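You operate a simulated robot arm through the tools that you are given. There is no shell and no other tool.

The job below is to be done with a simulated two-armed robot. You get a single attempt, and the scene is never put back.

## Task
Pick up the rolled belt from the upper shelf of the left steel shelving with one hand, pass it to the other hand and put it on the top of the parts table. Set down upright: rolled belt.
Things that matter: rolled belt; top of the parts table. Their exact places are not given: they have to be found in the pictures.

Only the result counts: the job must be done as asked and must still hold three seconds after the hand-in. Knocking over, shifting, dropping, spilling or breaking anything else fails it.

## Robot
Two 7-joint arms with two-finger parallel grippers on one trunk, on a base that moves. Base frame: it is fixed to the floor where the robot stands at the start and does not move with it; the origin is under the middle of the robot, x ahead of it, y to its left, z up. Lengths are in cm, angles in rad, forces in N, time in s.
The left shoulder is at the start at [2.1, 17.4, 161.2], the right one opposite. With the tool pointing down near the work surface each hand reaches from about 20 to 66 cm from the robot's upright axis, wherever it stands, measured 20 degrees to its own side. Places, roughly: top of the parts table [-140, -30, 90]. Payload 3.6 kg a hand.
Tool frame (each hand has its own): the origin (TCP) lies between the finger pads and is the grasp point; the fingertips stand 3 cm ahead of it; z points along the fingers, y is the line along which they close. Largest opening 11 cm; finger width 2, thickness 1; the body of the gripper, 4.8 by 11.2 cm, starts 5.5 cm behind the TCP.
Orientation is that of the tool frame in the base frame, as a unit quaternion [w, x, y, z]. With the fingers straight down and closing along the base's y, the tool's x points along the base's -x, its y along +y and its z along -z.

## Interface
- The arms move only by the tool move_arm. It takes "left_rows", "right_rows" or both (then of equal length, played together; a hand with none holds still); each is a list that holds one entry, the list of rows, each a list of 7 numbers: the closure in counts, from 0 (fully open) to 255 (shut), then the shift along the tool's x, y, z in cm, then the turn, a rotation vector about the tool's x, y, z in rad. In form: [[[jaw, tx, ty, tz, ax, ay, az], ...]]. A call has 1 to 20 rows; each row is the pose to reach, as a shift and turn from the pose commanded when the call began, along the tool's axes at that moment. Each row takes 0.2 s and may step no farther than 5 cm and 0.15 rad from the row before; otherwise, or with a gripper value out of range, the whole call is refused. Where a pose cannot be reached the arm comes as near as it can. A force on the tool above 40 N (or 10 N above the force at the start of the call, whichever is more), or a blocked arm, ends the call early, and 0.2 s more pass. The fingers move at their own pace (about 15.3 cm/s each) and stop on an object; they squeeze with about 32 N. The grip force told is the motor's: it shows also when the fingers shut on nothing. Time passes only in rows, and 0.2 s behind the last, so rows that repeat a pose let the fingers close. It gives the time, the measured TCP pose, the force on the tool (base axes), the opening and the grip force at its end, in the units of the frame above (readings bear some noise), with the torque about the TCP (base axes, N m) and any sound that the robot's microphone picked up, and new pictures: "views" is both (left out), scene, wrist or none (wrist: the cameras of the hands that moved).
- Cameras (640 x 400 px; columns grow to the right, rows downward): "scene" is now at [10.56, 0.58, 181.58]; the picture's right is [0.06, -1.00, 0.00], its down [-0.29, -0.02, -0.96] and it looks along [0.96, 0.05, -0.29] (base axes); focal length 214 px, centre (320, 200). "left" rides on the left gripper at [7.2, -1.7, -10.3] in its tool frame; the picture's right is [0.23, 0.97, 0.00], its down [-0.76, 0.18, -0.62] and it looks along [-0.61, 0.14, 0.78] (tool axes); focal length 222 px, centre (320, 200). "right" rides on the right gripper at [7.2, 1.7, -10.3] in its tool frame; the picture's right is [-0.23, 0.97, 0.00], its down [-0.76, -0.18, -0.62] and it looks along [-0.61, -0.14, 0.78] (tool axes); focal length 222 px, centre (320, 200).
- slide_trunk(by): moves the trunk up (or, below 0, down) by that many cm; the arms and the scene camera ride with it, the base frame stays. It gives what a move gives, with no picture.
- roll_base(legs): drives the robot by 1 to 6 legs, each [ahead, left, turn to the left] in cm, cm and rad, along the robot's own axes; the way and the turn of a leg run together, so that a leg with both is an arc; at most 150 cm and 3.142 rad a leg. The arms and the cameras ride along, it lands a little off, and it stops where it bumps. It gives what a move gives, and a new picture of the scene camera.
- pan_tilt(pan, tilt): turns the head with the scene camera to pan (to the left, within 1.501 rad either way) and tilt (down, from -0.506 to 1.204), counted from straight ahead of the robot (the tilt from the chest, where the trunk bows). It gives what a move gives, and a new picture of the scene camera.
- measure_at(camera, pixels): for up to 12 pixels [column, row] of the newest picture of that camera ("zoom" is the newest enlarged one), the place [x, y, z] in the base frame of the surface seen there, good to about 0.2 cm. No time passes.
- zoom(camera, box): a new picture of the part [left, top, right, bottom] of that camera's present view, enlarged. No time passes.
- finish_job(): hands the job in; it is judged then, once.

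Leave the grippers open and the arms clear of the work at the hand-in unless told otherwise.

The tools are called after "Call:" by a JSON object that holds its "fn" and its "kwargs". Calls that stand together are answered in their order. move_arm: Moves the arms, as the interface text tells. Its arguments: {"type":"object","properties":{"left_rows":{"type":"array"},"right_rows":{"type":"array"},"views":{"type":"string","enum":["both","scene","wrist","none"]}},"required":[]} The other tools are called the same way: slide_trunk (by) moves the trunk up or down; roll_base (legs) drives the base; pan_tilt (pan, tilt) turns the head that bears the scene camera; measure_at (camera, pixels) gives the place of the surface under pixels of a picture; zoom (camera, box) takes an enlarged picture of a part of a camera's view; finish_job () hands the job in.

At the start:

```text
clock: 0.0
left_eef_pos: [26.73, 10.07, 176.96]
left_tool_rot: [0.0, -0.001, 1.0, -0.001]
left_contact_force: [0.0, -0.6, 0.7]
left_torque: [-0.01, -0.01, 0.03]
left_opening: 10.98
left_grip_force: 0.1
right_eef_pos: [26.45, -10.69, 167.19]
right_tool_rot: [0.0, 0.001, 1.0, 0.001]
right_contact_force: [-0.1, -0.6, 0.1]
right_torque: [-0.02, 0.01, 0.01]
right_opening: 11.01
right_grip_force: 0.0
trunk travel left (down, up): [-72.5, 3.8]
robot x, y, heading: [0.14, 0.36, 0.002]
head pan, tilt (commanded): [0.056, 0.295]
```

scene: 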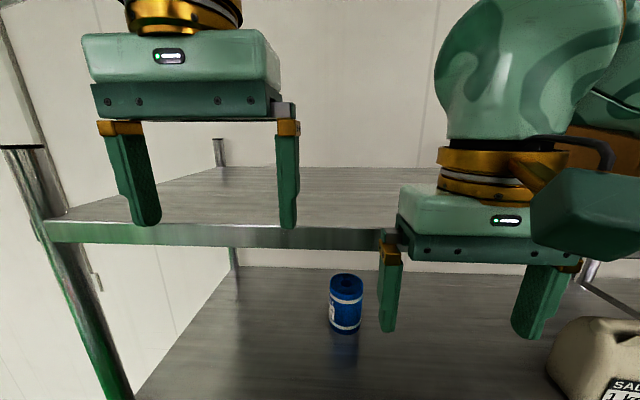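
right: 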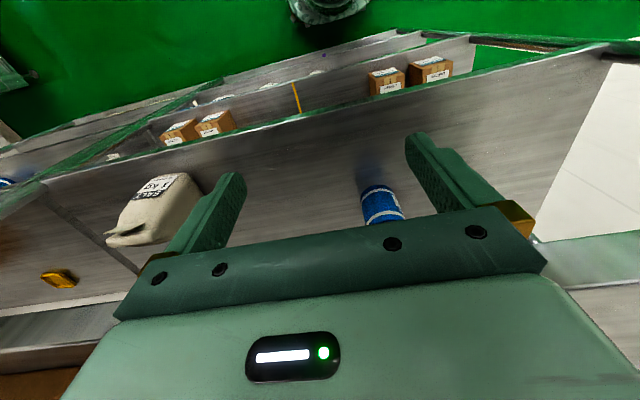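
left: 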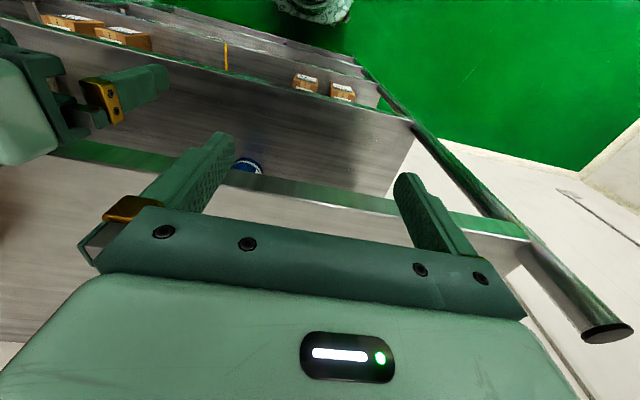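

I see a blue cylinder at about (345,303) in the scene picture, standing on a shelf under a top board. I'll measure it and the shelf boards around it first.

Call:
{"fn": "measure_at", "kwargs": {"camera": "scene", "pixels": [[346, 281], [346, 303], [345, 328], [333, 303], [360, 303], [300, 350], [400, 350], [300, 238], [150, 235], [300, 190], [50, 240], [575, 350]]}}

Call:
{"fn": "zoom", "kwargs": {"camera": "scene", "box": [240, 220, 440, 345]}}

```text
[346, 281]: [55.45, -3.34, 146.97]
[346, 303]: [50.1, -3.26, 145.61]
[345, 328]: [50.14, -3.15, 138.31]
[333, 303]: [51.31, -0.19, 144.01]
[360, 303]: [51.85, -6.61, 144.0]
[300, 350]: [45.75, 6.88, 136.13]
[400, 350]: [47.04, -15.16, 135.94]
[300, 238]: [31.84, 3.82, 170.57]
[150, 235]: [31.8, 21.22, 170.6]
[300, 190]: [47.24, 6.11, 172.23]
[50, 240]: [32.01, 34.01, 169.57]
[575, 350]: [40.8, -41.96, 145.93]
```

```text
3.20 times, centred on (340, 282) of scene
```

zoom: 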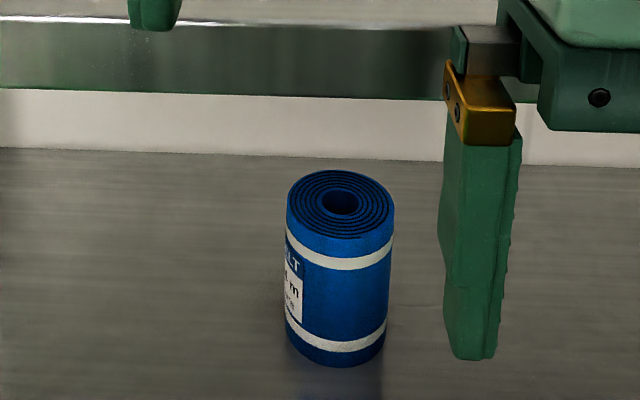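

The blue roll stands on the middle-height board (z≈136), with the top board (z≈172) above it. I'll measure its rim and base in the enlarged picture to get its size and centre.

Call:
{"fn": "measure_at", "kwargs": {"camera": "zoom", "pixels": [[292, 203], [388, 206], [340, 234], [342, 175], [310, 180], [335, 300], [335, 362], [290, 300], [385, 300], [335, 385], [300, 95], [100, 60]]}}

Call:
{"fn": "pan_tilt", "kwargs": {"pan": 0.0, "tilt": 0.7}}

```text
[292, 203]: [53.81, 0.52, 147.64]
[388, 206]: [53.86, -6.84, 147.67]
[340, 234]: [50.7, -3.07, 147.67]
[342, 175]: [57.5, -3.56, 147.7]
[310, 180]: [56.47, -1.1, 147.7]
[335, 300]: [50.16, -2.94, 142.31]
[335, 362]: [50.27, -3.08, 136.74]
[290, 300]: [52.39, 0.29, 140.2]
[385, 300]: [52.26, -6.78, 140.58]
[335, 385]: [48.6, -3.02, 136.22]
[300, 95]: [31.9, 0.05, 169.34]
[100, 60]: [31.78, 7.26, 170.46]
```

```text
clock: 0.9
left_eef_pos: [26.74, 10.18, 176.93]
left_tool_rot: [0.0, -0.002, 1.0, 0.0]
left_contact_force: [0.3, 0.0, 0.9]
left_torque: [-0.03, 0.01, -0.03]
left_opening: 10.99
left_grip_force: 0.1
right_eef_pos: [26.45, -10.87, 167.18]
right_tool_rot: [0.0, 0.0, 1.0, 0.002]
right_contact_force: [0.4, -0.3, -0.3]
right_torque: [-0.01, 0.0, 0.02]
right_opening: 10.97
right_grip_force: 0.0
trunk travel left (down, up): [-72.5, 3.8]
robot x, y, heading: [-0.11, 0.11, 0.003]
head pan, tilt (commanded): [0.0, 0.7]
```

scene: 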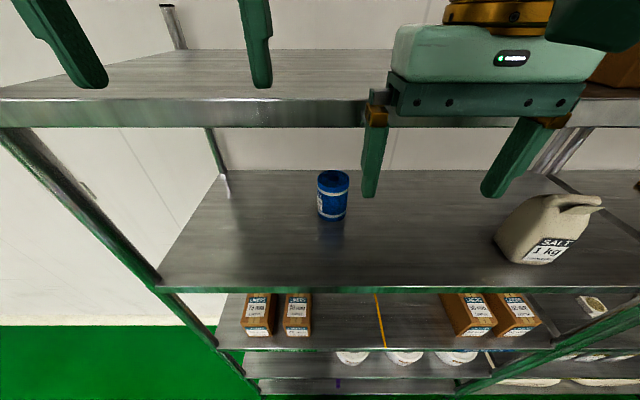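

The roll is about 7.5 cm across and 11.5 cm tall, with its axis near (53.9, -3.2), its base at z≈136.1 and its top at 147.7. Next I'll look around to the sides.

Call:
{"fn": "pan_tilt", "kwargs": {"pan": 1.4, "tilt": 0.5}}

Call:
{"fn": "pan_tilt", "kwargs": {"pan": -1.4, "tilt": 0.5}}

```text
clock: 2.4
left_eef_pos: [26.6, 10.11, 177.03]
left_tool_rot: [0.0, 0.0, 1.0, -0.002]
left_contact_force: [-0.2, -0.1, 0.3]
left_torque: [-0.04, 0.01, 0.0]
left_opening: 10.99
left_grip_force: 0.0
right_eef_pos: [26.47, -10.8, 167.19]
right_tool_rot: [-0.001, 0.001, 1.0, 0.001]
right_contact_force: [-0.3, -0.4, 0.6]
right_torque: [-0.05, -0.02, 0.01]
right_opening: 11.01
right_grip_force: 0.0
trunk travel left (down, up): [-72.5, 3.8]
robot x, y, heading: [0.02, -0.09, 0.003]
head pan, tilt (commanded): [1.4, 0.499]
```

scene: 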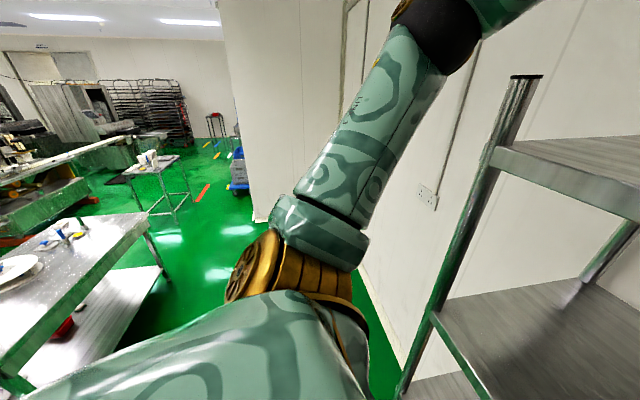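

```text
clock: 4.9
left_eef_pos: [26.71, 9.95, 176.97]
left_tool_rot: [0.001, -0.001, 1.0, -0.001]
left_contact_force: [-0.5, 0.6, -0.5]
left_torque: [0.04, 0.03, 0.03]
left_opening: 11.01
left_grip_force: 0.0
right_eef_pos: [26.41, -10.78, 167.22]
right_tool_rot: [-0.001, 0.0, 1.0, 0.0]
right_contact_force: [0.5, 0.6, -1.0]
right_torque: [0.02, 0.01, 0.0]
right_opening: 10.99
right_grip_force: 0.0
trunk travel left (down, up): [-72.5, 3.8]
robot x, y, heading: [-0.01, 0.3, -0.005]
head pan, tilt (commanded): [-1.4, 0.499]
```

scene: 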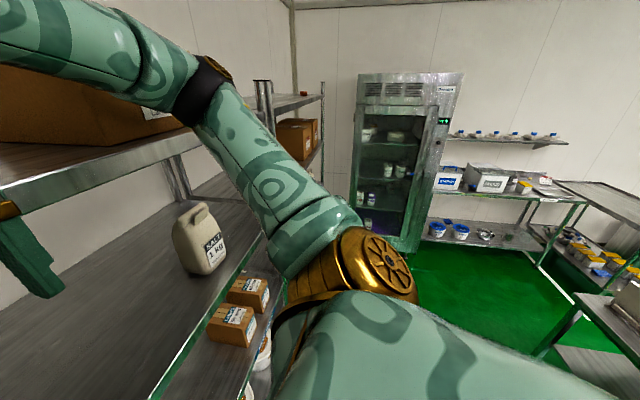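

To the right I see the salt jug, a box on the top board, and a fridge and tables further back. I'll measure the nearby table edges to learn how much room there is behind me.

Call:
{"fn": "measure_at", "kwargs": {"camera": "scene", "pixels": [[590, 300], [545, 350], [600, 385], [580, 205], [560, 285], [480, 330], [265, 375], [205, 250], [30, 250], [100, 180], [440, 250], [230, 330]]}}

Call:
{"fn": "pan_tilt", "kwargs": {"pan": 1.5, "tilt": 0.6}}

```text
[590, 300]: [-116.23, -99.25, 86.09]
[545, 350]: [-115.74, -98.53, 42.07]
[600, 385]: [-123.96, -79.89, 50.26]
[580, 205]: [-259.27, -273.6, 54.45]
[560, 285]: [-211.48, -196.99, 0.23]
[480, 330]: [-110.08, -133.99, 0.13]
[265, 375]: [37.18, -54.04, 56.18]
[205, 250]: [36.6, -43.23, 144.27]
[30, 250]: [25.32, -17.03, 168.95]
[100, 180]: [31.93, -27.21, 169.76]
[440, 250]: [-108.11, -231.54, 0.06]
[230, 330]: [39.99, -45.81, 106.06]
```

```text
clock: 7.4
left_eef_pos: [26.68, 10.15, 176.95]
left_tool_rot: [0.0, -0.002, 1.0, 0.0]
left_contact_force: [-0.9, -0.4, 0.8]
left_torque: [-0.03, 0.01, 0.01]
left_opening: 11.03
left_grip_force: 0.1
right_eef_pos: [26.42, -10.84, 167.26]
right_tool_rot: [0.0, 0.001, 1.0, 0.0]
right_contact_force: [0.1, 0.0, 0.0]
right_torque: [0.04, 0.0, 0.0]
right_opening: 11.0
right_grip_force: 0.1
trunk travel left (down, up): [-72.5, 3.8]
robot x, y, heading: [0.3, -0.07, -0.004]
head pan, tilt (commanded): [1.499, 0.6]
```

scene: 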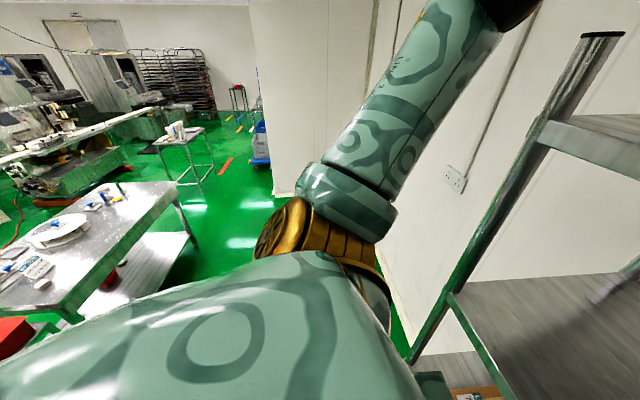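

Call:
{"fn": "measure_at", "kwargs": {"camera": "scene", "pixels": [[100, 230], [60, 295], [20, 290], [165, 195], [120, 300], [190, 240], [245, 245], [300, 190], [10, 330], [120, 190]]}}

Call:
{"fn": "zoom", "kwargs": {"camera": "scene", "box": [0, 150, 240, 300]}}

```text
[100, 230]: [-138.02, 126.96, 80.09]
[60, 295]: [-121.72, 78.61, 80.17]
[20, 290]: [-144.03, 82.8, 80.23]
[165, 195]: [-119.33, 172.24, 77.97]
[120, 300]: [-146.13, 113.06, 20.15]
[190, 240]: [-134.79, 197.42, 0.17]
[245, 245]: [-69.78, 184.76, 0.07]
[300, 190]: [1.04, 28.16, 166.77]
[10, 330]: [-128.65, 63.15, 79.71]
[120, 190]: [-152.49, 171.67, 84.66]
```

```text
2.67 times, centred on (120, 225) of scene
```

zoom: 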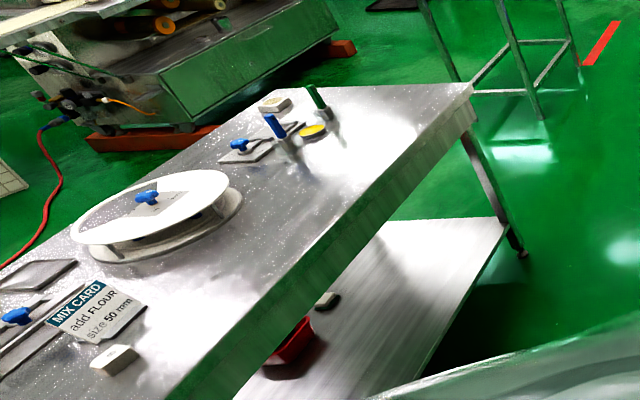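

Behind on the left is a different table (z≈80). The parts table's corner is near (-116, -99). I'll look as far right and back as I can before reversing.

Call:
{"fn": "pan_tilt", "kwargs": {"pan": -1.5, "tilt": 0.9}}

```text
clock: 10.0
left_eef_pos: [26.69, 10.15, 176.88]
left_tool_rot: [-0.001, -0.002, 1.0, -0.001]
left_contact_force: [0.0, 0.1, 0.7]
left_torque: [0.0, 0.0, -0.02]
left_opening: 11.01
left_grip_force: 0.0
right_eef_pos: [26.37, -10.79, 167.2]
right_tool_rot: [-0.001, 0.001, 1.0, 0.001]
right_contact_force: [-0.3, 0.6, 0.3]
right_torque: [-0.03, -0.02, 0.0]
right_opening: 11.0
right_grip_force: 0.0
trunk travel left (down, up): [-72.5, 3.8]
robot x, y, heading: [0.12, 0.02, -0.001]
head pan, tilt (commanded): [-1.499, 0.901]
```

scene: 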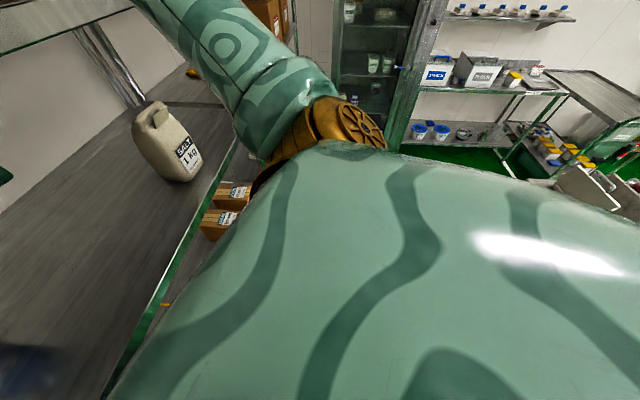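

The way back looks clear, since the table edge is at x≈-116. I'll reverse 40 cm to free the arms from the shelf and turn the head forward.

Call:
{"fn": "roll_base", "kwargs": {"legs": [[-40, 0, 0]]}}

Call:
{"fn": "pan_tilt", "kwargs": {"pan": 0.0, "tilt": 0.35}}

```text
clock: 12.5
left_eef_pos: [-13.06, 10.15, 176.85]
left_tool_rot: [-0.001, -0.002, 1.0, -0.001]
left_contact_force: [0.0, -0.5, -0.7]
left_torque: [0.01, 0.01, -0.03]
left_opening: 11.02
left_grip_force: 0.1
right_eef_pos: [-13.26, -10.79, 167.18]
right_tool_rot: [-0.001, -0.001, 1.0, 0.0]
right_contact_force: [0.0, 0.2, -0.7]
right_torque: [-0.02, 0.04, -0.02]
right_opening: 11.02
right_grip_force: 0.1
trunk travel left (down, up): [-72.5, 3.8]
robot x, y, heading: [-40.04, 0.05, -0.001]
head pan, tilt (commanded): [-1.499, 0.901]
```

scene: 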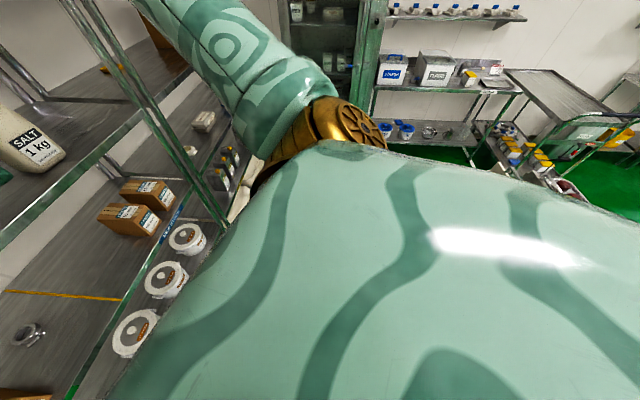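

```text
clock: 14.1
left_eef_pos: [-13.31, 10.0, 176.92]
left_tool_rot: [0.0, -0.003, 1.0, 0.001]
left_contact_force: [0.3, 0.0, -0.1]
left_torque: [0.0, -0.01, -0.01]
left_opening: 11.0
left_grip_force: 0.0
right_eef_pos: [-13.49, -10.84, 167.25]
right_tool_rot: [-0.002, -0.002, 1.0, 0.001]
right_contact_force: [0.5, -0.1, 0.4]
right_torque: [-0.03, 0.0, 0.0]
right_opening: 11.0
right_grip_force: 0.1
trunk travel left (down, up): [-72.5, 3.8]
robot x, y, heading: [-39.74, 0.2, -0.0]
head pan, tilt (commanded): [0.0, 0.351]
```

scene: 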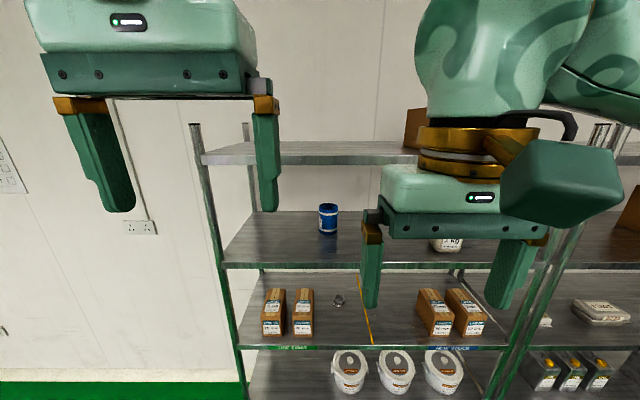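

The left arm now has room. I'll swing the left hand forward, lower it 24 cm, and pitch it up so its fingers point ahead and about 30° down.

Call:
{"fn": "move_arm", "kwargs": {"left_rows": [[[0, -1, 0.3, 2.4, 0, -0.105, 0], [0, -2, 0.6, 4.8, 0, -0.209, 0], [0, -3, 0.9, 7.2, 0, -0.314, 0], [0, -4, 1.2, 9.6, 0, -0.419, 0], [0, -5, 1.5, 12, 0, -0.524, 0], [0, -6, 1.8, 14.4, 0, -0.628, 0], [0, -7, 2.1, 16.8, 0, -0.733, 0], [0, -8, 2.4, 19.2, 0, -0.838, 0], [0, -9, 2.7, 21.6, 0, -0.942, 0], [0, -10, 3, 24, 0, -1.047, 0]]]}}

```text
clock: 16.3
left_eef_pos: [-0.61, 11.49, 153.27]
left_tool_rot: [0.5, -0.002, 0.866, 0.001]
left_contact_force: [-0.4, -1.0, 0.4]
left_torque: [-0.01, -0.01, 0.01]
left_opening: 11.0
left_grip_force: 0.0
left hand out of reach, approached as far as the arm can: row 8, 9, 10
right_eef_pos: [-13.37, -10.88, 167.27]
right_tool_rot: [-0.001, -0.001, 1.0, 0.002]
right_contact_force: [0.4, -1.8, 0.1]
right_torque: [0.0, -0.03, -0.02]
right_opening: 11.0
right_grip_force: 0.1
trunk travel left (down, up): [-72.5, 3.8]
robot x, y, heading: [-39.51, -0.17, 0.008]
head pan, tilt (commanded): [0.0, 0.351]
```

scene: 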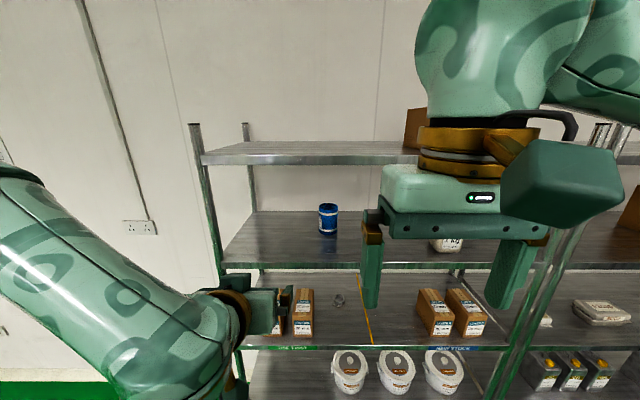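
left: 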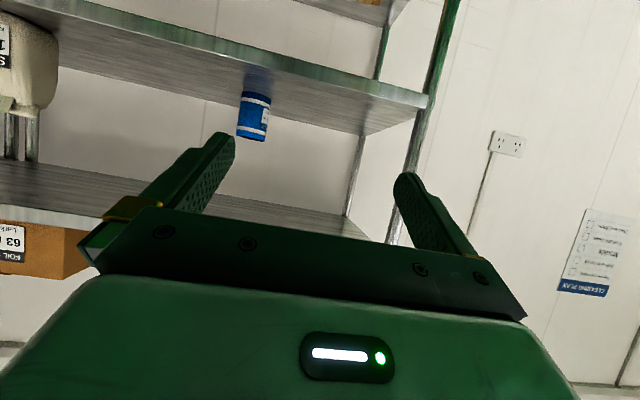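

The left hand now points ahead and 30° down, but it's close to the body at the edge of its reach. I'll extend it 16 cm forward in the free space in front of the shelf, to x≈15, where the arm can unfold.

Call:
{"fn": "move_arm", "kwargs": {"left_rows": [[[0, -2, 0, 3.46, 0, 0, 0], [0, -4, 0, 6.93, 0, 0, 0], [0, -6, 0, 10.39, 0, 0, 0], [0, -8, 0, 13.86, 0, 0, 0]]]}}

Call:
{"fn": "pan_tilt", "kwargs": {"pan": 0.8, "tilt": 0.4}}

```text
clock: 17.3
left_eef_pos: [15.41, 11.5, 153.14]
left_tool_rot: [0.499, -0.002, 0.867, 0.0]
left_contact_force: [0.4, -0.2, -0.7]
left_torque: [0.0, 0.03, -0.02]
left_opening: 10.99
left_grip_force: 0.0
right_eef_pos: [-13.27, -10.75, 167.26]
right_tool_rot: [-0.001, -0.001, 1.0, 0.0]
right_contact_force: [0.4, -0.4, -0.1]
right_torque: [0.0, -0.02, -0.01]
right_opening: 10.98
right_grip_force: 0.1
trunk travel left (down, up): [-72.5, 3.8]
robot x, y, heading: [-39.72, -0.04, 0.003]
head pan, tilt (commanded): [0.0, 0.351]
```

scene: 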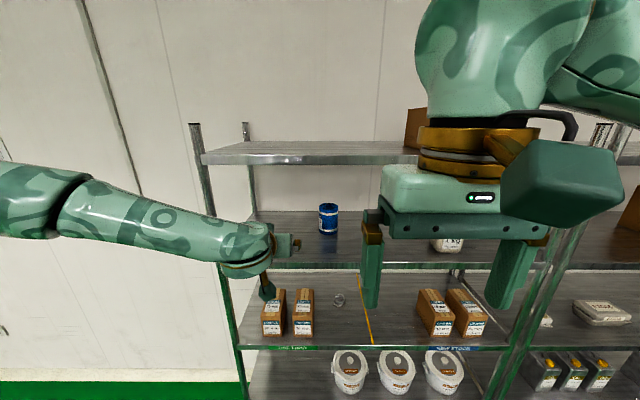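
left: 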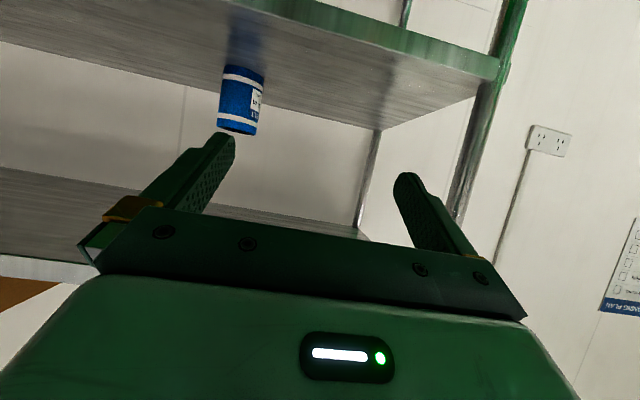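

```text
clock: 18.4
left_eef_pos: [15.14, 11.53, 153.12]
left_tool_rot: [0.5, -0.002, 0.866, 0.0]
left_contact_force: [-0.1, 0.4, 0.4]
left_torque: [0.03, 0.01, 0.02]
left_opening: 11.01
left_grip_force: 0.0
right_eef_pos: [-13.43, -10.82, 167.25]
right_tool_rot: [0.0, -0.001, 1.0, 0.001]
right_contact_force: [0.3, 0.0, 0.7]
right_torque: [0.02, 0.01, 0.0]
right_opening: 10.97
right_grip_force: 0.1
trunk travel left (down, up): [-72.5, 3.8]
robot x, y, heading: [-39.82, -0.1, 0.005]
head pan, tilt (commanded): [0.799, 0.4]
```

scene: 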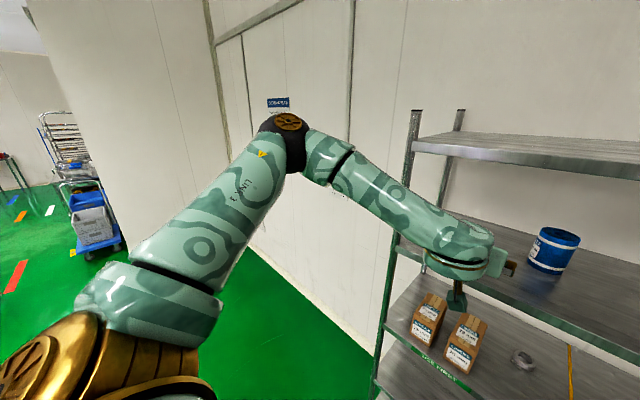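

The left arm now goes out to an elbow on the left and back in to the hand. I'll measure the elbow, forearm and wrist to check they'll clear the shelf post and the top board.

Call:
{"fn": "measure_at", "kwargs": {"camera": "scene", "pixels": [[290, 122], [330, 155], [390, 205], [440, 225], [475, 240], [455, 300], [400, 260], [412, 112], [500, 265], [445, 262], [310, 180], [465, 225]]}}

Call:
{"fn": "zoom", "kwargs": {"camera": "scene", "box": [380, 180, 560, 320]}}

```text
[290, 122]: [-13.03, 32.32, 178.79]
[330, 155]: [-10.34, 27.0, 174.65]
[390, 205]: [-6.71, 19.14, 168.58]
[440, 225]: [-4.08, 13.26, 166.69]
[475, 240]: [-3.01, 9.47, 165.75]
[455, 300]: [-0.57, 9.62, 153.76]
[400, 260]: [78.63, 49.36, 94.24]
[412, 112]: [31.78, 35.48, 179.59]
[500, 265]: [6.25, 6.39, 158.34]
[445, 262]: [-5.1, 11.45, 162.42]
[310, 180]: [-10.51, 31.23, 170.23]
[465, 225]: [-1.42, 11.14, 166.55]
```

```text
2.86 times, centred on (470, 250) of scene
```

zoom: 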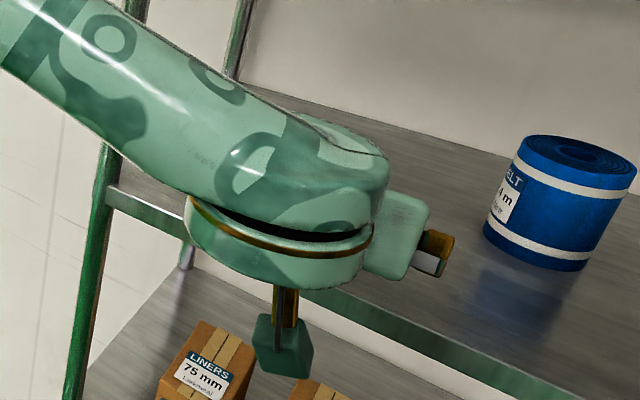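

The camera housing hangs under the wrist, so I'll measure its lowest point relative to the TCP. That tells me how low the hand can go over the shelf.

Call:
{"fn": "measure_at", "kwargs": {"camera": "zoom", "pixels": [[262, 322], [257, 355], [285, 370], [300, 374], [310, 350], [300, 320], [280, 345], [285, 300], [410, 230], [430, 265]]}}

```text
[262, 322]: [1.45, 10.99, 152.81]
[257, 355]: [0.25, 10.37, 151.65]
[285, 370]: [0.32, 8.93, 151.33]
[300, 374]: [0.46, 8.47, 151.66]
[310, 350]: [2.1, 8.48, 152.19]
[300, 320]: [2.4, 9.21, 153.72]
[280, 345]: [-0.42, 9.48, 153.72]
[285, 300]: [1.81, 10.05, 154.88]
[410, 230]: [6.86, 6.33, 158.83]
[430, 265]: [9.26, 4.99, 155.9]
```

The housing's lowest point is about 2 cm below TCP height, so a TCP height of about 141.5 is safe. I'll strafe 14.7 cm right to line the left hand up with the roll and lower the trunk 11.5 cm, while the hand is still in front of the shelf.

Call:
{"fn": "roll_base", "kwargs": {"legs": [[0, -14.7, 0]]}}

Call:
{"fn": "slide_trunk", "kwargs": {"by": -11.5}}

Call:
{"fn": "pan_tilt", "kwargs": {"pan": 0.3, "tilt": 0.35}}

```text
clock: 19.8
left_eef_pos: [15.19, -3.04, 153.25]
left_tool_rot: [0.499, -0.003, 0.866, 0.0]
left_contact_force: [0.6, 0.8, -0.1]
left_torque: [0.0, -0.02, -0.02]
left_opening: 11.01
left_grip_force: 0.1
right_eef_pos: [-13.33, -25.3, 167.18]
right_tool_rot: [-0.002, 0.0, 1.0, 0.0]
right_contact_force: [-0.8, 0.3, -0.3]
right_torque: [-0.01, -0.01, -0.02]
right_opening: 10.99
right_grip_force: 0.0
trunk travel left (down, up): [-72.5, 3.8]
robot x, y, heading: [-39.77, -15.01, 0.002]
head pan, tilt (commanded): [0.799, 0.4]
```

scene: 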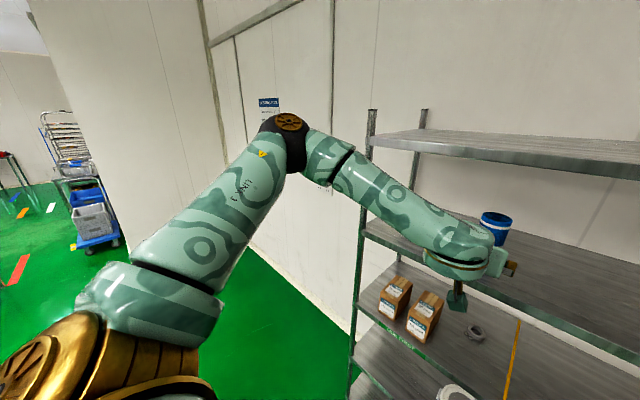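

```text
clock: 21.2
left_eef_pos: [15.15, -3.34, 141.69]
left_tool_rot: [0.5, -0.002, 0.866, 0.001]
left_contact_force: [0.9, -0.2, 0.0]
left_torque: [-0.02, -0.03, 0.0]
left_opening: 10.97
left_grip_force: 0.1
right_eef_pos: [-13.36, -25.61, 155.78]
right_tool_rot: [-0.001, 0.0, 1.0, 0.0]
right_contact_force: [0.8, -0.1, -0.3]
right_torque: [0.01, 0.04, 0.0]
right_opening: 11.0
right_grip_force: 0.0
trunk travel left (down, up): [-61.0, 15.3]
robot x, y, heading: [-39.85, -14.97, 0.009]
head pan, tilt (commanded): [0.799, 0.4]
```

```text
clock: 22.2
left_eef_pos: [15.29, -3.32, 141.69]
left_tool_rot: [0.499, -0.002, 0.867, 0.0]
left_contact_force: [0.2, 0.7, 0.3]
left_torque: [0.0, 0.04, -0.02]
left_opening: 11.0
left_grip_force: 0.1
right_eef_pos: [-13.28, -25.54, 155.77]
right_tool_rot: [-0.001, 0.0, 1.0, 0.001]
right_contact_force: [-0.1, -0.8, -0.1]
right_torque: [-0.01, 0.0, -0.03]
right_opening: 11.02
right_grip_force: 0.0
trunk travel left (down, up): [-61.0, 15.3]
robot x, y, heading: [-39.59, -14.83, 0.001]
head pan, tilt (commanded): [0.3, 0.351]
```

scene: 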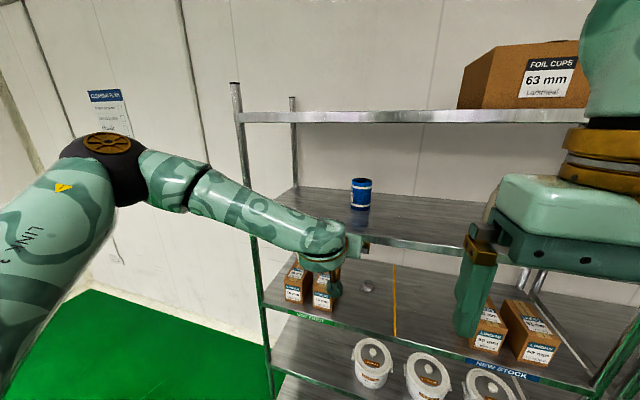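

The hand is at y≈-3.3, lined up with the roll. Before entering I'll check the shelf's front lip height and the boxes near the right arm.

Call:
{"fn": "measure_at", "kwargs": {"camera": "scene", "pixels": [[390, 238], [400, 243], [420, 235], [420, 247], [300, 200], [361, 183], [360, 205], [470, 100], [520, 105], [420, 117], [420, 110], [100, 143]]}}

Call:
{"fn": "zoom", "kwargs": {"camera": "scene", "box": [280, 160, 460, 310]}}

```text
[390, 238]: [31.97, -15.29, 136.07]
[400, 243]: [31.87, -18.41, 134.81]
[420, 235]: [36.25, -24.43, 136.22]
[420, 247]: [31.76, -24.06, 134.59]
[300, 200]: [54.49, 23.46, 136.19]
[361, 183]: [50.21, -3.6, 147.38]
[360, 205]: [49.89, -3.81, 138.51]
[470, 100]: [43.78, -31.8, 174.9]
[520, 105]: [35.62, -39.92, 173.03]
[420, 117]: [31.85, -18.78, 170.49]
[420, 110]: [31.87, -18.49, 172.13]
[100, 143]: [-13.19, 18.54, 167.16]
```

```text
2.67 times, centred on (370, 235) of scene
```

zoom: 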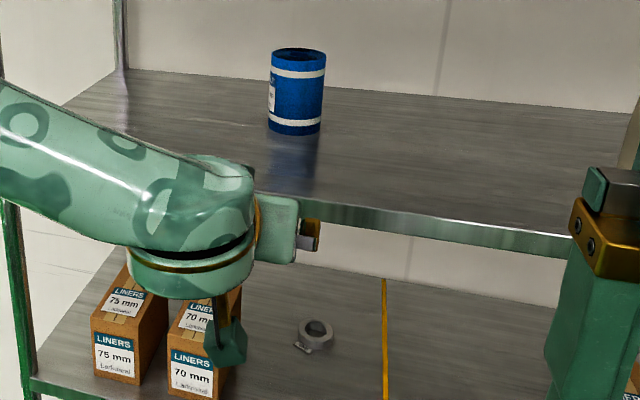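

There's no raised lip, as the shelf is at z≈136.1 right up to its front edge. I'll drive 28 cm ahead so the open left hand goes in between the boards and stops about 4 cm short of the roll.

Call:
{"fn": "roll_base", "kwargs": {"legs": [[28, 0, 0]]}}

```text
clock: 24.1
left_eef_pos: [42.62, -2.93, 141.86]
left_tool_rot: [0.5, -0.004, 0.866, 0.001]
left_contact_force: [-0.7, 0.7, 0.7]
left_torque: [0.02, -0.02, 0.02]
left_opening: 10.98
left_grip_force: 0.1
right_eef_pos: [14.0, -25.38, 155.81]
right_tool_rot: [0.0, -0.003, 1.0, 0.001]
right_contact_force: [-0.3, -1.3, -0.3]
right_torque: [0.03, -0.05, 0.01]
right_opening: 11.0
right_grip_force: 0.0
trunk travel left (down, up): [-61.0, 15.3]
robot x, y, heading: [-12.27, -14.48, 0.005]
head pan, tilt (commanded): [0.3, 0.351]
```

scene: 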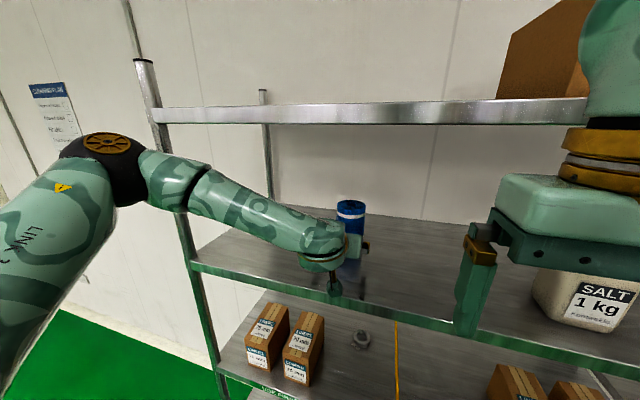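

The hand sits at (42.6, -2.9, 141.9). I'll check with the left wrist camera.

Call:
{"fn": "zoom", "kwargs": {"camera": "left", "box": [0, 0, 640, 400]}}

Call:
{"fn": "zoom", "kwargs": {"camera": "scene", "box": [260, 160, 420, 320]}}

```text
1.00 times, centred on (320, 200) of left (not enlarged: the box is as wide or as high as the picture)
```

zoom: 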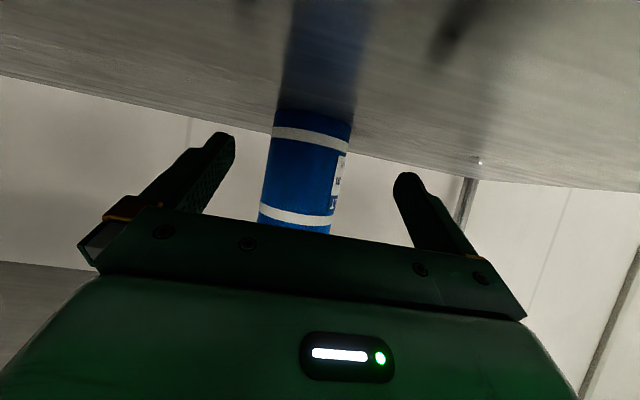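

```text
2.50 times, centred on (340, 240) of scene
```

zoom: 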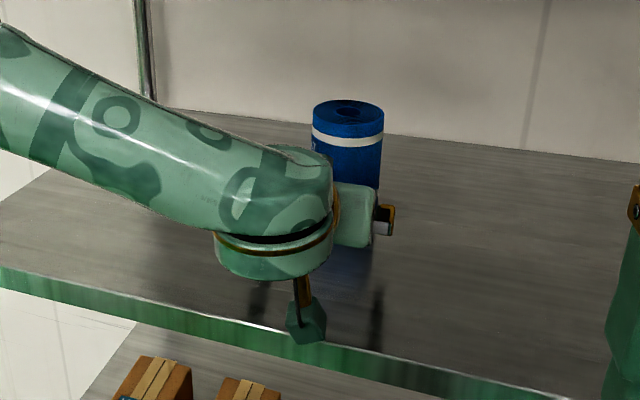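

The roll is centred between the open fingers. I'll extend the hand about 10 cm forward so the fingers straddle it, staying open.

Call:
{"fn": "move_arm", "kwargs": {"left_rows": [[[0, -1.17, -0.06, 2.24, 0, 0, 0], [0, -2.35, -0.12, 4.48, 0, 0, 0], [0, -3.5, -0.2, 6.7, 0, 0, 0], [0, -4.7, -0.27, 8.95, 0, 0, 0], [0, -4.7, -0.27, 8.95, 0, 0, 0]]]}}

```text
clock: 25.3
left_eef_pos: [52.87, -3.08, 141.26]
left_tool_rot: [0.499, -0.003, 0.867, 0.001]
left_contact_force: [0.2, 0.4, 0.9]
left_torque: [-0.02, 0.04, 0.02]
left_opening: 11.0
left_grip_force: 0.1
right_eef_pos: [14.19, -25.41, 155.81]
right_tool_rot: [0.0, -0.003, 1.0, 0.001]
right_contact_force: [1.1, -0.8, -0.3]
right_torque: [-0.01, -0.01, -0.03]
right_opening: 10.98
right_grip_force: 0.0
trunk travel left (down, up): [-61.0, 15.3]
robot x, y, heading: [-12.06, -14.77, 0.007]
head pan, tilt (commanded): [0.3, 0.351]
```

scene: 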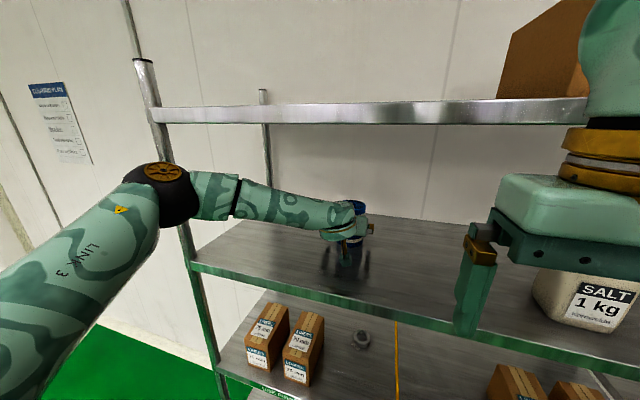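
left: 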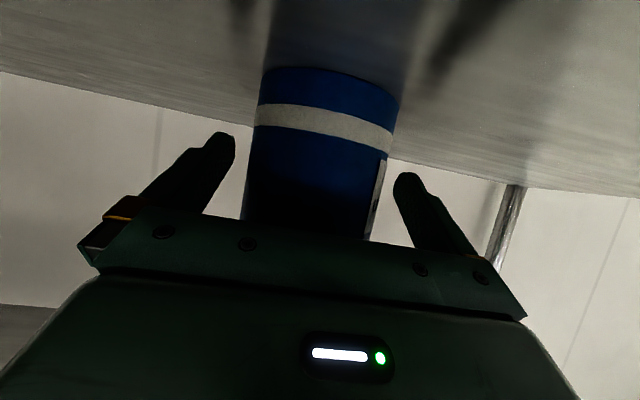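

The fingers straddle the roll at (52.9, -3.1, 141.3) with no contact force. I'll close the left gripper now.

Call:
{"fn": "move_arm", "kwargs": {"left_rows": [[[120, 0, 0, 0, 0, 0, 0], [255, 0, 0, 0, 0, 0, 0], [255, 0, 0, 0, 0, 0, 0], [255, 0, 0, 0, 0, 0, 0], [255, 0, 0, 0, 0, 0, 0]]]}}

```text
clock: 26.5
left_eef_pos: [52.79, -3.14, 141.19]
left_tool_rot: [0.499, -0.004, 0.866, 0.001]
left_contact_force: [0.0, -0.5, -0.1]
left_torque: [0.11, 0.0, -0.07]
left_opening: 7.89
left_grip_force: 32.4
right_eef_pos: [14.12, -25.44, 155.79]
right_tool_rot: [-0.002, -0.002, 1.0, 0.001]
right_contact_force: [0.3, -0.2, -1.1]
right_torque: [-0.01, 0.0, -0.01]
right_opening: 10.98
right_grip_force: 0.1
trunk travel left (down, up): [-61.0, 15.3]
robot x, y, heading: [-12.22, -15.18, 0.006]
head pan, tilt (commanded): [0.3, 0.351]
```

scene: 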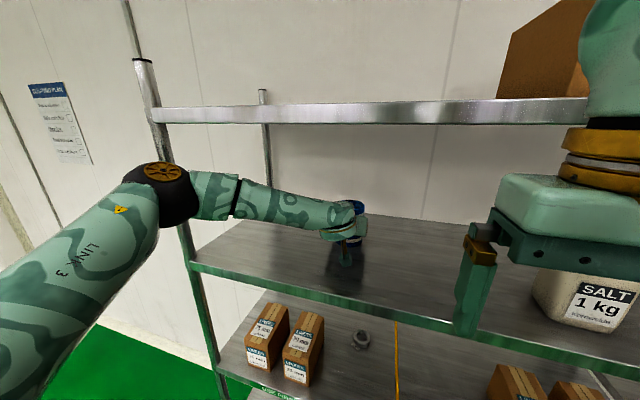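
left: 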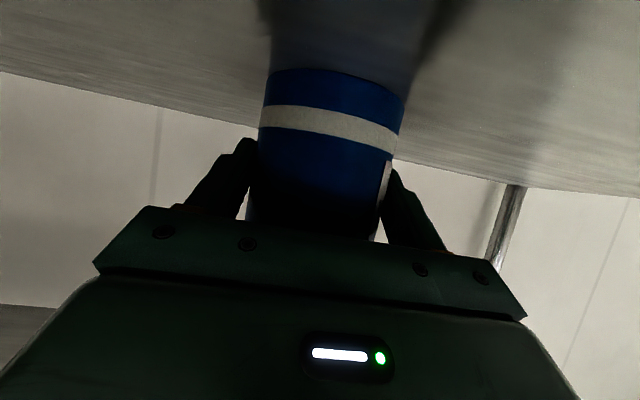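

The grip is firm: 7.9 cm opening and 32 N. I'll lift 5 cm straight up, staying well below the top board at z≈169.

Call:
{"fn": "move_arm", "kwargs": {"left_rows": [[[255, -0.87, 0, -0.5, 0, 0, 0], [255, -1.73, 0, -1.0, 0, 0, 0], [255, -2.6, 0, -1.5, 0, 0, 0], [255, -3.46, 0, -2.0, 0, 0, 0], [255, -4.33, 0, -2.5, 0, 0, 0]]]}}

```text
clock: 27.7
left_eef_pos: [52.84, -3.06, 146.23]
left_tool_rot: [0.5, -0.003, 0.866, 0.001]
left_contact_force: [1.1, 0.1, -4.1]
left_torque: [-0.01, 0.05, 0.01]
left_opening: 7.88
left_grip_force: 31.8
right_eef_pos: [14.22, -25.39, 155.8]
right_tool_rot: [-0.001, -0.003, 1.0, 0.001]
right_contact_force: [-0.1, 0.7, -0.6]
right_torque: [0.02, 0.02, 0.01]
right_opening: 11.02
right_grip_force: 0.0
trunk travel left (down, up): [-61.0, 15.3]
robot x, y, heading: [-12.61, -15.16, 0.01]
head pan, tilt (commanded): [0.3, 0.351]
```

scene: 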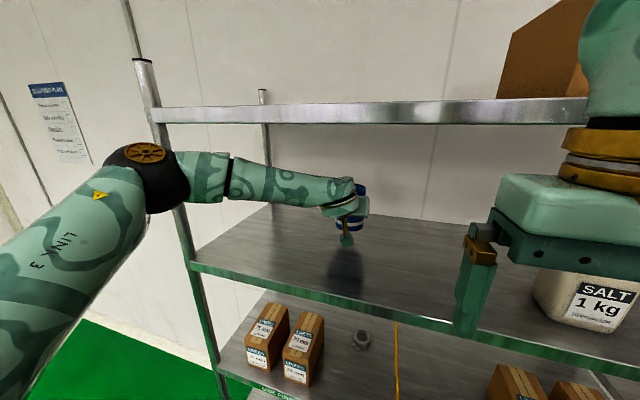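
left: 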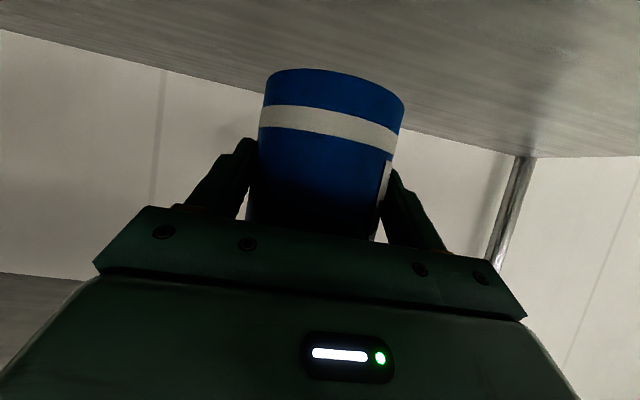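

The roll is lifted and steady, with a load of about 4 N. I'll reverse 45 cm straight out of the shelf.

Call:
{"fn": "roll_base", "kwargs": {"legs": [[-45, 0, 0]]}}

Call:
{"fn": "pan_tilt", "kwargs": {"pan": 0.1, "tilt": 0.5}}

```text
clock: 30.4
left_eef_pos: [8.35, -3.56, 146.17]
left_tool_rot: [0.499, -0.003, 0.867, 0.001]
left_contact_force: [0.2, -0.1, -4.5]
left_torque: [-0.03, 0.07, -0.01]
left_opening: 7.92
left_grip_force: 32.2
right_eef_pos: [-30.43, -25.65, 155.78]
right_tool_rot: [-0.001, -0.002, 1.0, 0.001]
right_contact_force: [0.2, -0.5, 0.0]
right_torque: [0.0, 0.0, 0.02]
right_opening: 10.99
right_grip_force: 0.2
trunk travel left (down, up): [-61.0, 15.3]
robot x, y, heading: [-56.96, -15.3, 0.005]
head pan, tilt (commanded): [0.3, 0.351]
```

scene: 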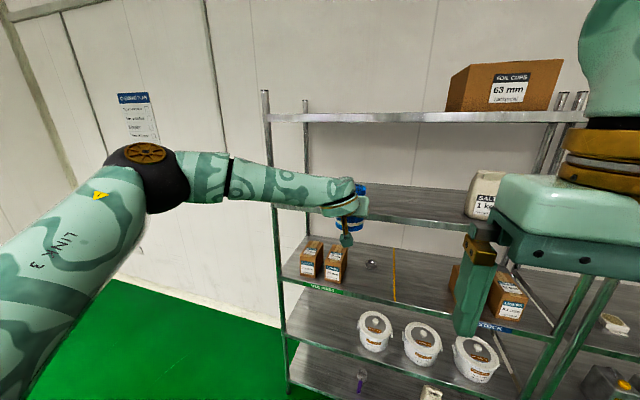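

```text
clock: 31.1
left_eef_pos: [8.11, -3.42, 146.18]
left_tool_rot: [0.499, -0.003, 0.867, 0.001]
left_contact_force: [-0.4, 0.1, -4.0]
left_torque: [0.0, 0.06, -0.02]
left_opening: 7.88
left_grip_force: 31.5
right_eef_pos: [-30.61, -25.65, 155.71]
right_tool_rot: [-0.001, -0.002, 1.0, 0.0]
right_contact_force: [0.5, -0.8, 1.1]
right_torque: [-0.02, -0.01, 0.01]
right_opening: 11.01
right_grip_force: 0.0
trunk travel left (down, up): [-61.0, 15.3]
robot x, y, heading: [-56.89, -15.05, 0.004]
head pan, tilt (commanded): [0.099, 0.499]
```

scene: 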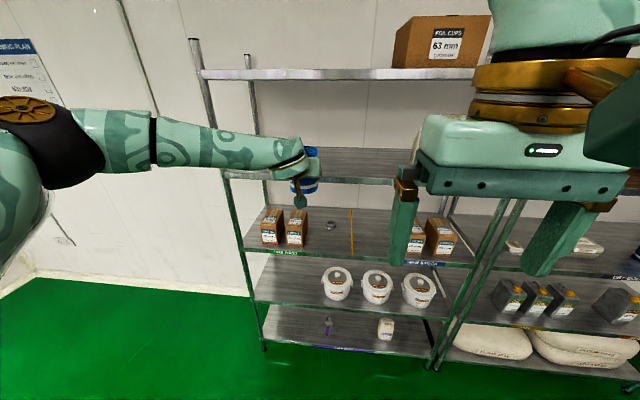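

We're clear of the shelf. Next I'll bring the held roll into the shared area in front of the chest: back 19 cm, right 8.7 cm and down 15 cm. The right hand can then reach it from above.

Call:
{"fn": "move_arm", "kwargs": {"left_rows": [[[255, 2.83, -1.09, -1.11, 0, 0, 0], [255, 5.67, -2.18, -2.21, 0, 0, 0], [255, 8.5, -3.26, -3.32, 0, 0, 0], [255, 11.33, -4.35, -4.43, 0, 0, 0], [255, 14.16, -5.44, -5.53, 0, 0, 0], [255, 17.0, -6.53, -6.64, 0, 0, 0], [255, 19.83, -7.61, -7.74, 0, 0, 0], [255, 22.66, -8.7, -8.85, 0, 0, 0]]]}}

Call:
{"fn": "pan_tilt", "kwargs": {"pan": 0.0, "tilt": 0.7}}

```text
clock: 32.9
left_eef_pos: [-10.92, -12.27, 131.19]
left_tool_rot: [0.501, -0.003, 0.865, 0.001]
left_contact_force: [-0.1, -0.4, -4.0]
left_torque: [0.0, 0.04, 0.02]
left_opening: 7.88
left_grip_force: 31.8
right_eef_pos: [-30.62, -25.8, 155.78]
right_tool_rot: [-0.001, -0.002, 1.0, 0.001]
right_contact_force: [-0.2, 0.0, 0.1]
right_torque: [-0.03, -0.03, 0.03]
right_opening: 11.01
right_grip_force: 0.1
trunk travel left (down, up): [-61.0, 15.3]
robot x, y, heading: [-56.63, -15.02, 0.009]
head pan, tilt (commanded): [0.099, 0.499]
```

scene: 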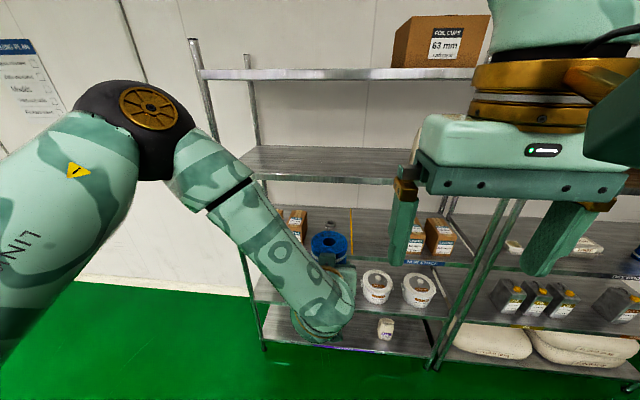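
left: 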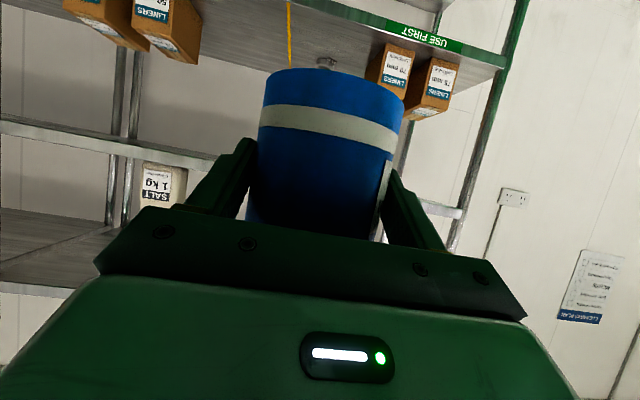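

```text
clock: 33.7
left_eef_pos: [-10.76, -12.21, 131.11]
left_tool_rot: [0.499, -0.004, 0.867, 0.001]
left_contact_force: [0.1, 0.6, -4.0]
left_torque: [-0.02, 0.06, 0.05]
left_opening: 7.9
left_grip_force: 31.7
right_eef_pos: [-30.46, -25.63, 155.7]
right_tool_rot: [0.0, -0.002, 1.0, 0.001]
right_contact_force: [0.1, 0.1, 0.4]
right_torque: [-0.02, -0.02, -0.01]
right_opening: 11.03
right_grip_force: 0.1
trunk travel left (down, up): [-61.0, 15.3]
robot x, y, heading: [-56.72, -14.9, 0.007]
head pan, tilt (commanded): [0.0, 0.7]
```

scene: 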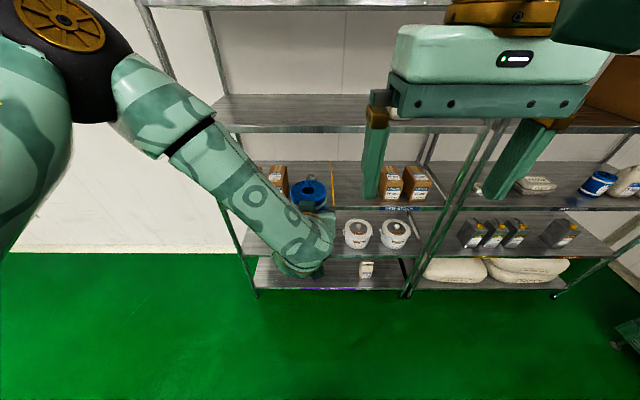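

The hand-off spot is reached: left TCP at (-10.8, -12.2, 131.1). I'll zoom on the belt's top face near (310,192) and measure its exact centre.

Call:
{"fn": "zoom", "kwargs": {"camera": "scene", "box": [260, 160, 370, 230]}}

```text
5.71 times, centred on (315, 195) of scene
```

zoom: 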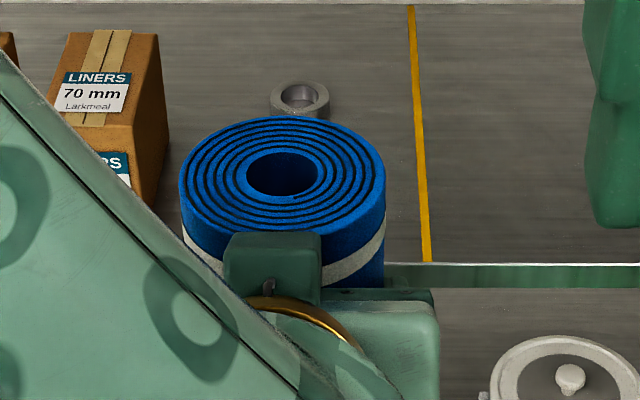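

A dark green block at zoom (270,260) sits just in front of the belt's near rim. I'll measure it along with the rim, since it matters for where the right fingers can go.

Call:
{"fn": "measure_at", "kwargs": {"camera": "zoom", "pixels": [[270, 238], [240, 260], [310, 260], [270, 285], [185, 185], [383, 190], [285, 122], [340, 225], [355, 265], [410, 295], [330, 300], [400, 330]]}}

```text
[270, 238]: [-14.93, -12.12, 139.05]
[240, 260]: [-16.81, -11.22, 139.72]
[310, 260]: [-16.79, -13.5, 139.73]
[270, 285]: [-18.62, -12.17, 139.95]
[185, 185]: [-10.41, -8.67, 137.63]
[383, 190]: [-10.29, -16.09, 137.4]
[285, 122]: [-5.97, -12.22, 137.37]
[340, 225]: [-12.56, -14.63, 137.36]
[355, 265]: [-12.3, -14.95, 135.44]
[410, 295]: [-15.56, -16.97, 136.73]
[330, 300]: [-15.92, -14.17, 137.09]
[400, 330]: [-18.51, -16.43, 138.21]
```

The belt's top centre is about (-9.75, -12.4, 137.4). The block on the left gripper tops out at z≈140 and starts 1.4 cm behind the belt. I'll measure the left wrist and forearm heights so the right hand's camera housing won't hit them.

Call:
{"fn": "measure_at", "kwargs": {"camera": "scene", "pixels": [[330, 220], [320, 240], [300, 255], [285, 235], [265, 215], [300, 210], [240, 190], [200, 150], [325, 230], [310, 225]]}}

Call:
{"fn": "zoom", "kwargs": {"camera": "right", "box": [0, 0, 640, 400]}}

```text
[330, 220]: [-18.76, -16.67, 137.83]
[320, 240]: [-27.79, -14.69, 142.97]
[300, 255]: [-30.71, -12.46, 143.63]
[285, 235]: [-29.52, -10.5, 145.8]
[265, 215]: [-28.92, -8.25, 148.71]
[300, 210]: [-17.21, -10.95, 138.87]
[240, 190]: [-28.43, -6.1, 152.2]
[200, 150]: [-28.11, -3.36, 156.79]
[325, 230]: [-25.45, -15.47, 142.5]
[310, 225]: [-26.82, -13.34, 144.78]
```

```text
1.00 times, centred on (320, 200) of right (not enlarged: the box is as wide or as high as the picture)
```

zoom: 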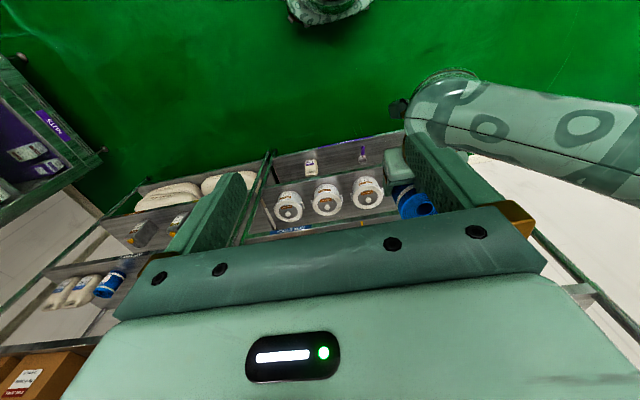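

Call:
{"fn": "measure_at", "kwargs": {"camera": "zoom", "pixels": [[40, 110], [95, 170], [150, 230], [195, 278], [235, 315], [280, 305], [330, 330], [300, 360], [225, 290], [60, 100]]}}

```text
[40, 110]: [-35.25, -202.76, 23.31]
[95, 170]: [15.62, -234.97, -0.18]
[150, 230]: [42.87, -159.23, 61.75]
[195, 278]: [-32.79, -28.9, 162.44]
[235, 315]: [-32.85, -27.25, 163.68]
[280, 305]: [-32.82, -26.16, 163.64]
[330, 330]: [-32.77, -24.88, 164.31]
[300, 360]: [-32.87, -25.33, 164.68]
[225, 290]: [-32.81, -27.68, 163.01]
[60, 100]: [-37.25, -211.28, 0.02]
```

The newest zoom was from the right camera, so I'll zoom the scene view again and measure the forearm's front edge.

Call:
{"fn": "zoom", "kwargs": {"camera": "scene", "box": [230, 150, 370, 280]}}

```text
3.08 times, centred on (300, 215) of scene
```

zoom: 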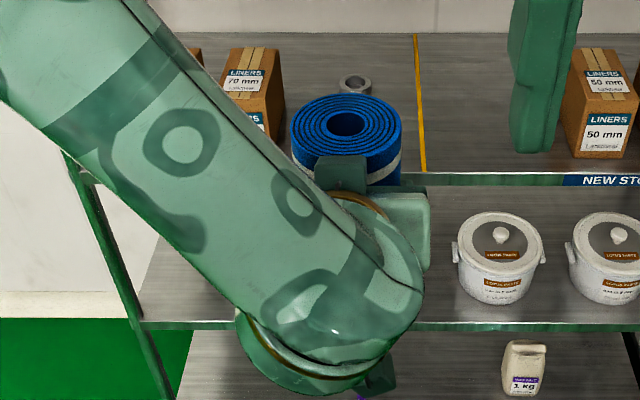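

Call:
{"fn": "measure_at", "kwargs": {"camera": "zoom", "pixels": [[140, 20], [190, 65], [240, 120], [285, 165], [330, 210], [370, 240], [400, 265], [385, 250], [420, 290], [365, 205], [350, 180], [330, 290]]}}

```text
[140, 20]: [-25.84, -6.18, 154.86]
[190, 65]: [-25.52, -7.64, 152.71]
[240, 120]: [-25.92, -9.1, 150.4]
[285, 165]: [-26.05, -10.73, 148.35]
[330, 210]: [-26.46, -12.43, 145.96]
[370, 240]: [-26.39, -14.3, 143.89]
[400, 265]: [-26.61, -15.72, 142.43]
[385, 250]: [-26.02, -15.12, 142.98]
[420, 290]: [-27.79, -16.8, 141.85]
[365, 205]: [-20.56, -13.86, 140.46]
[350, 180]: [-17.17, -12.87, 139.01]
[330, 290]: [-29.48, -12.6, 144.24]
```

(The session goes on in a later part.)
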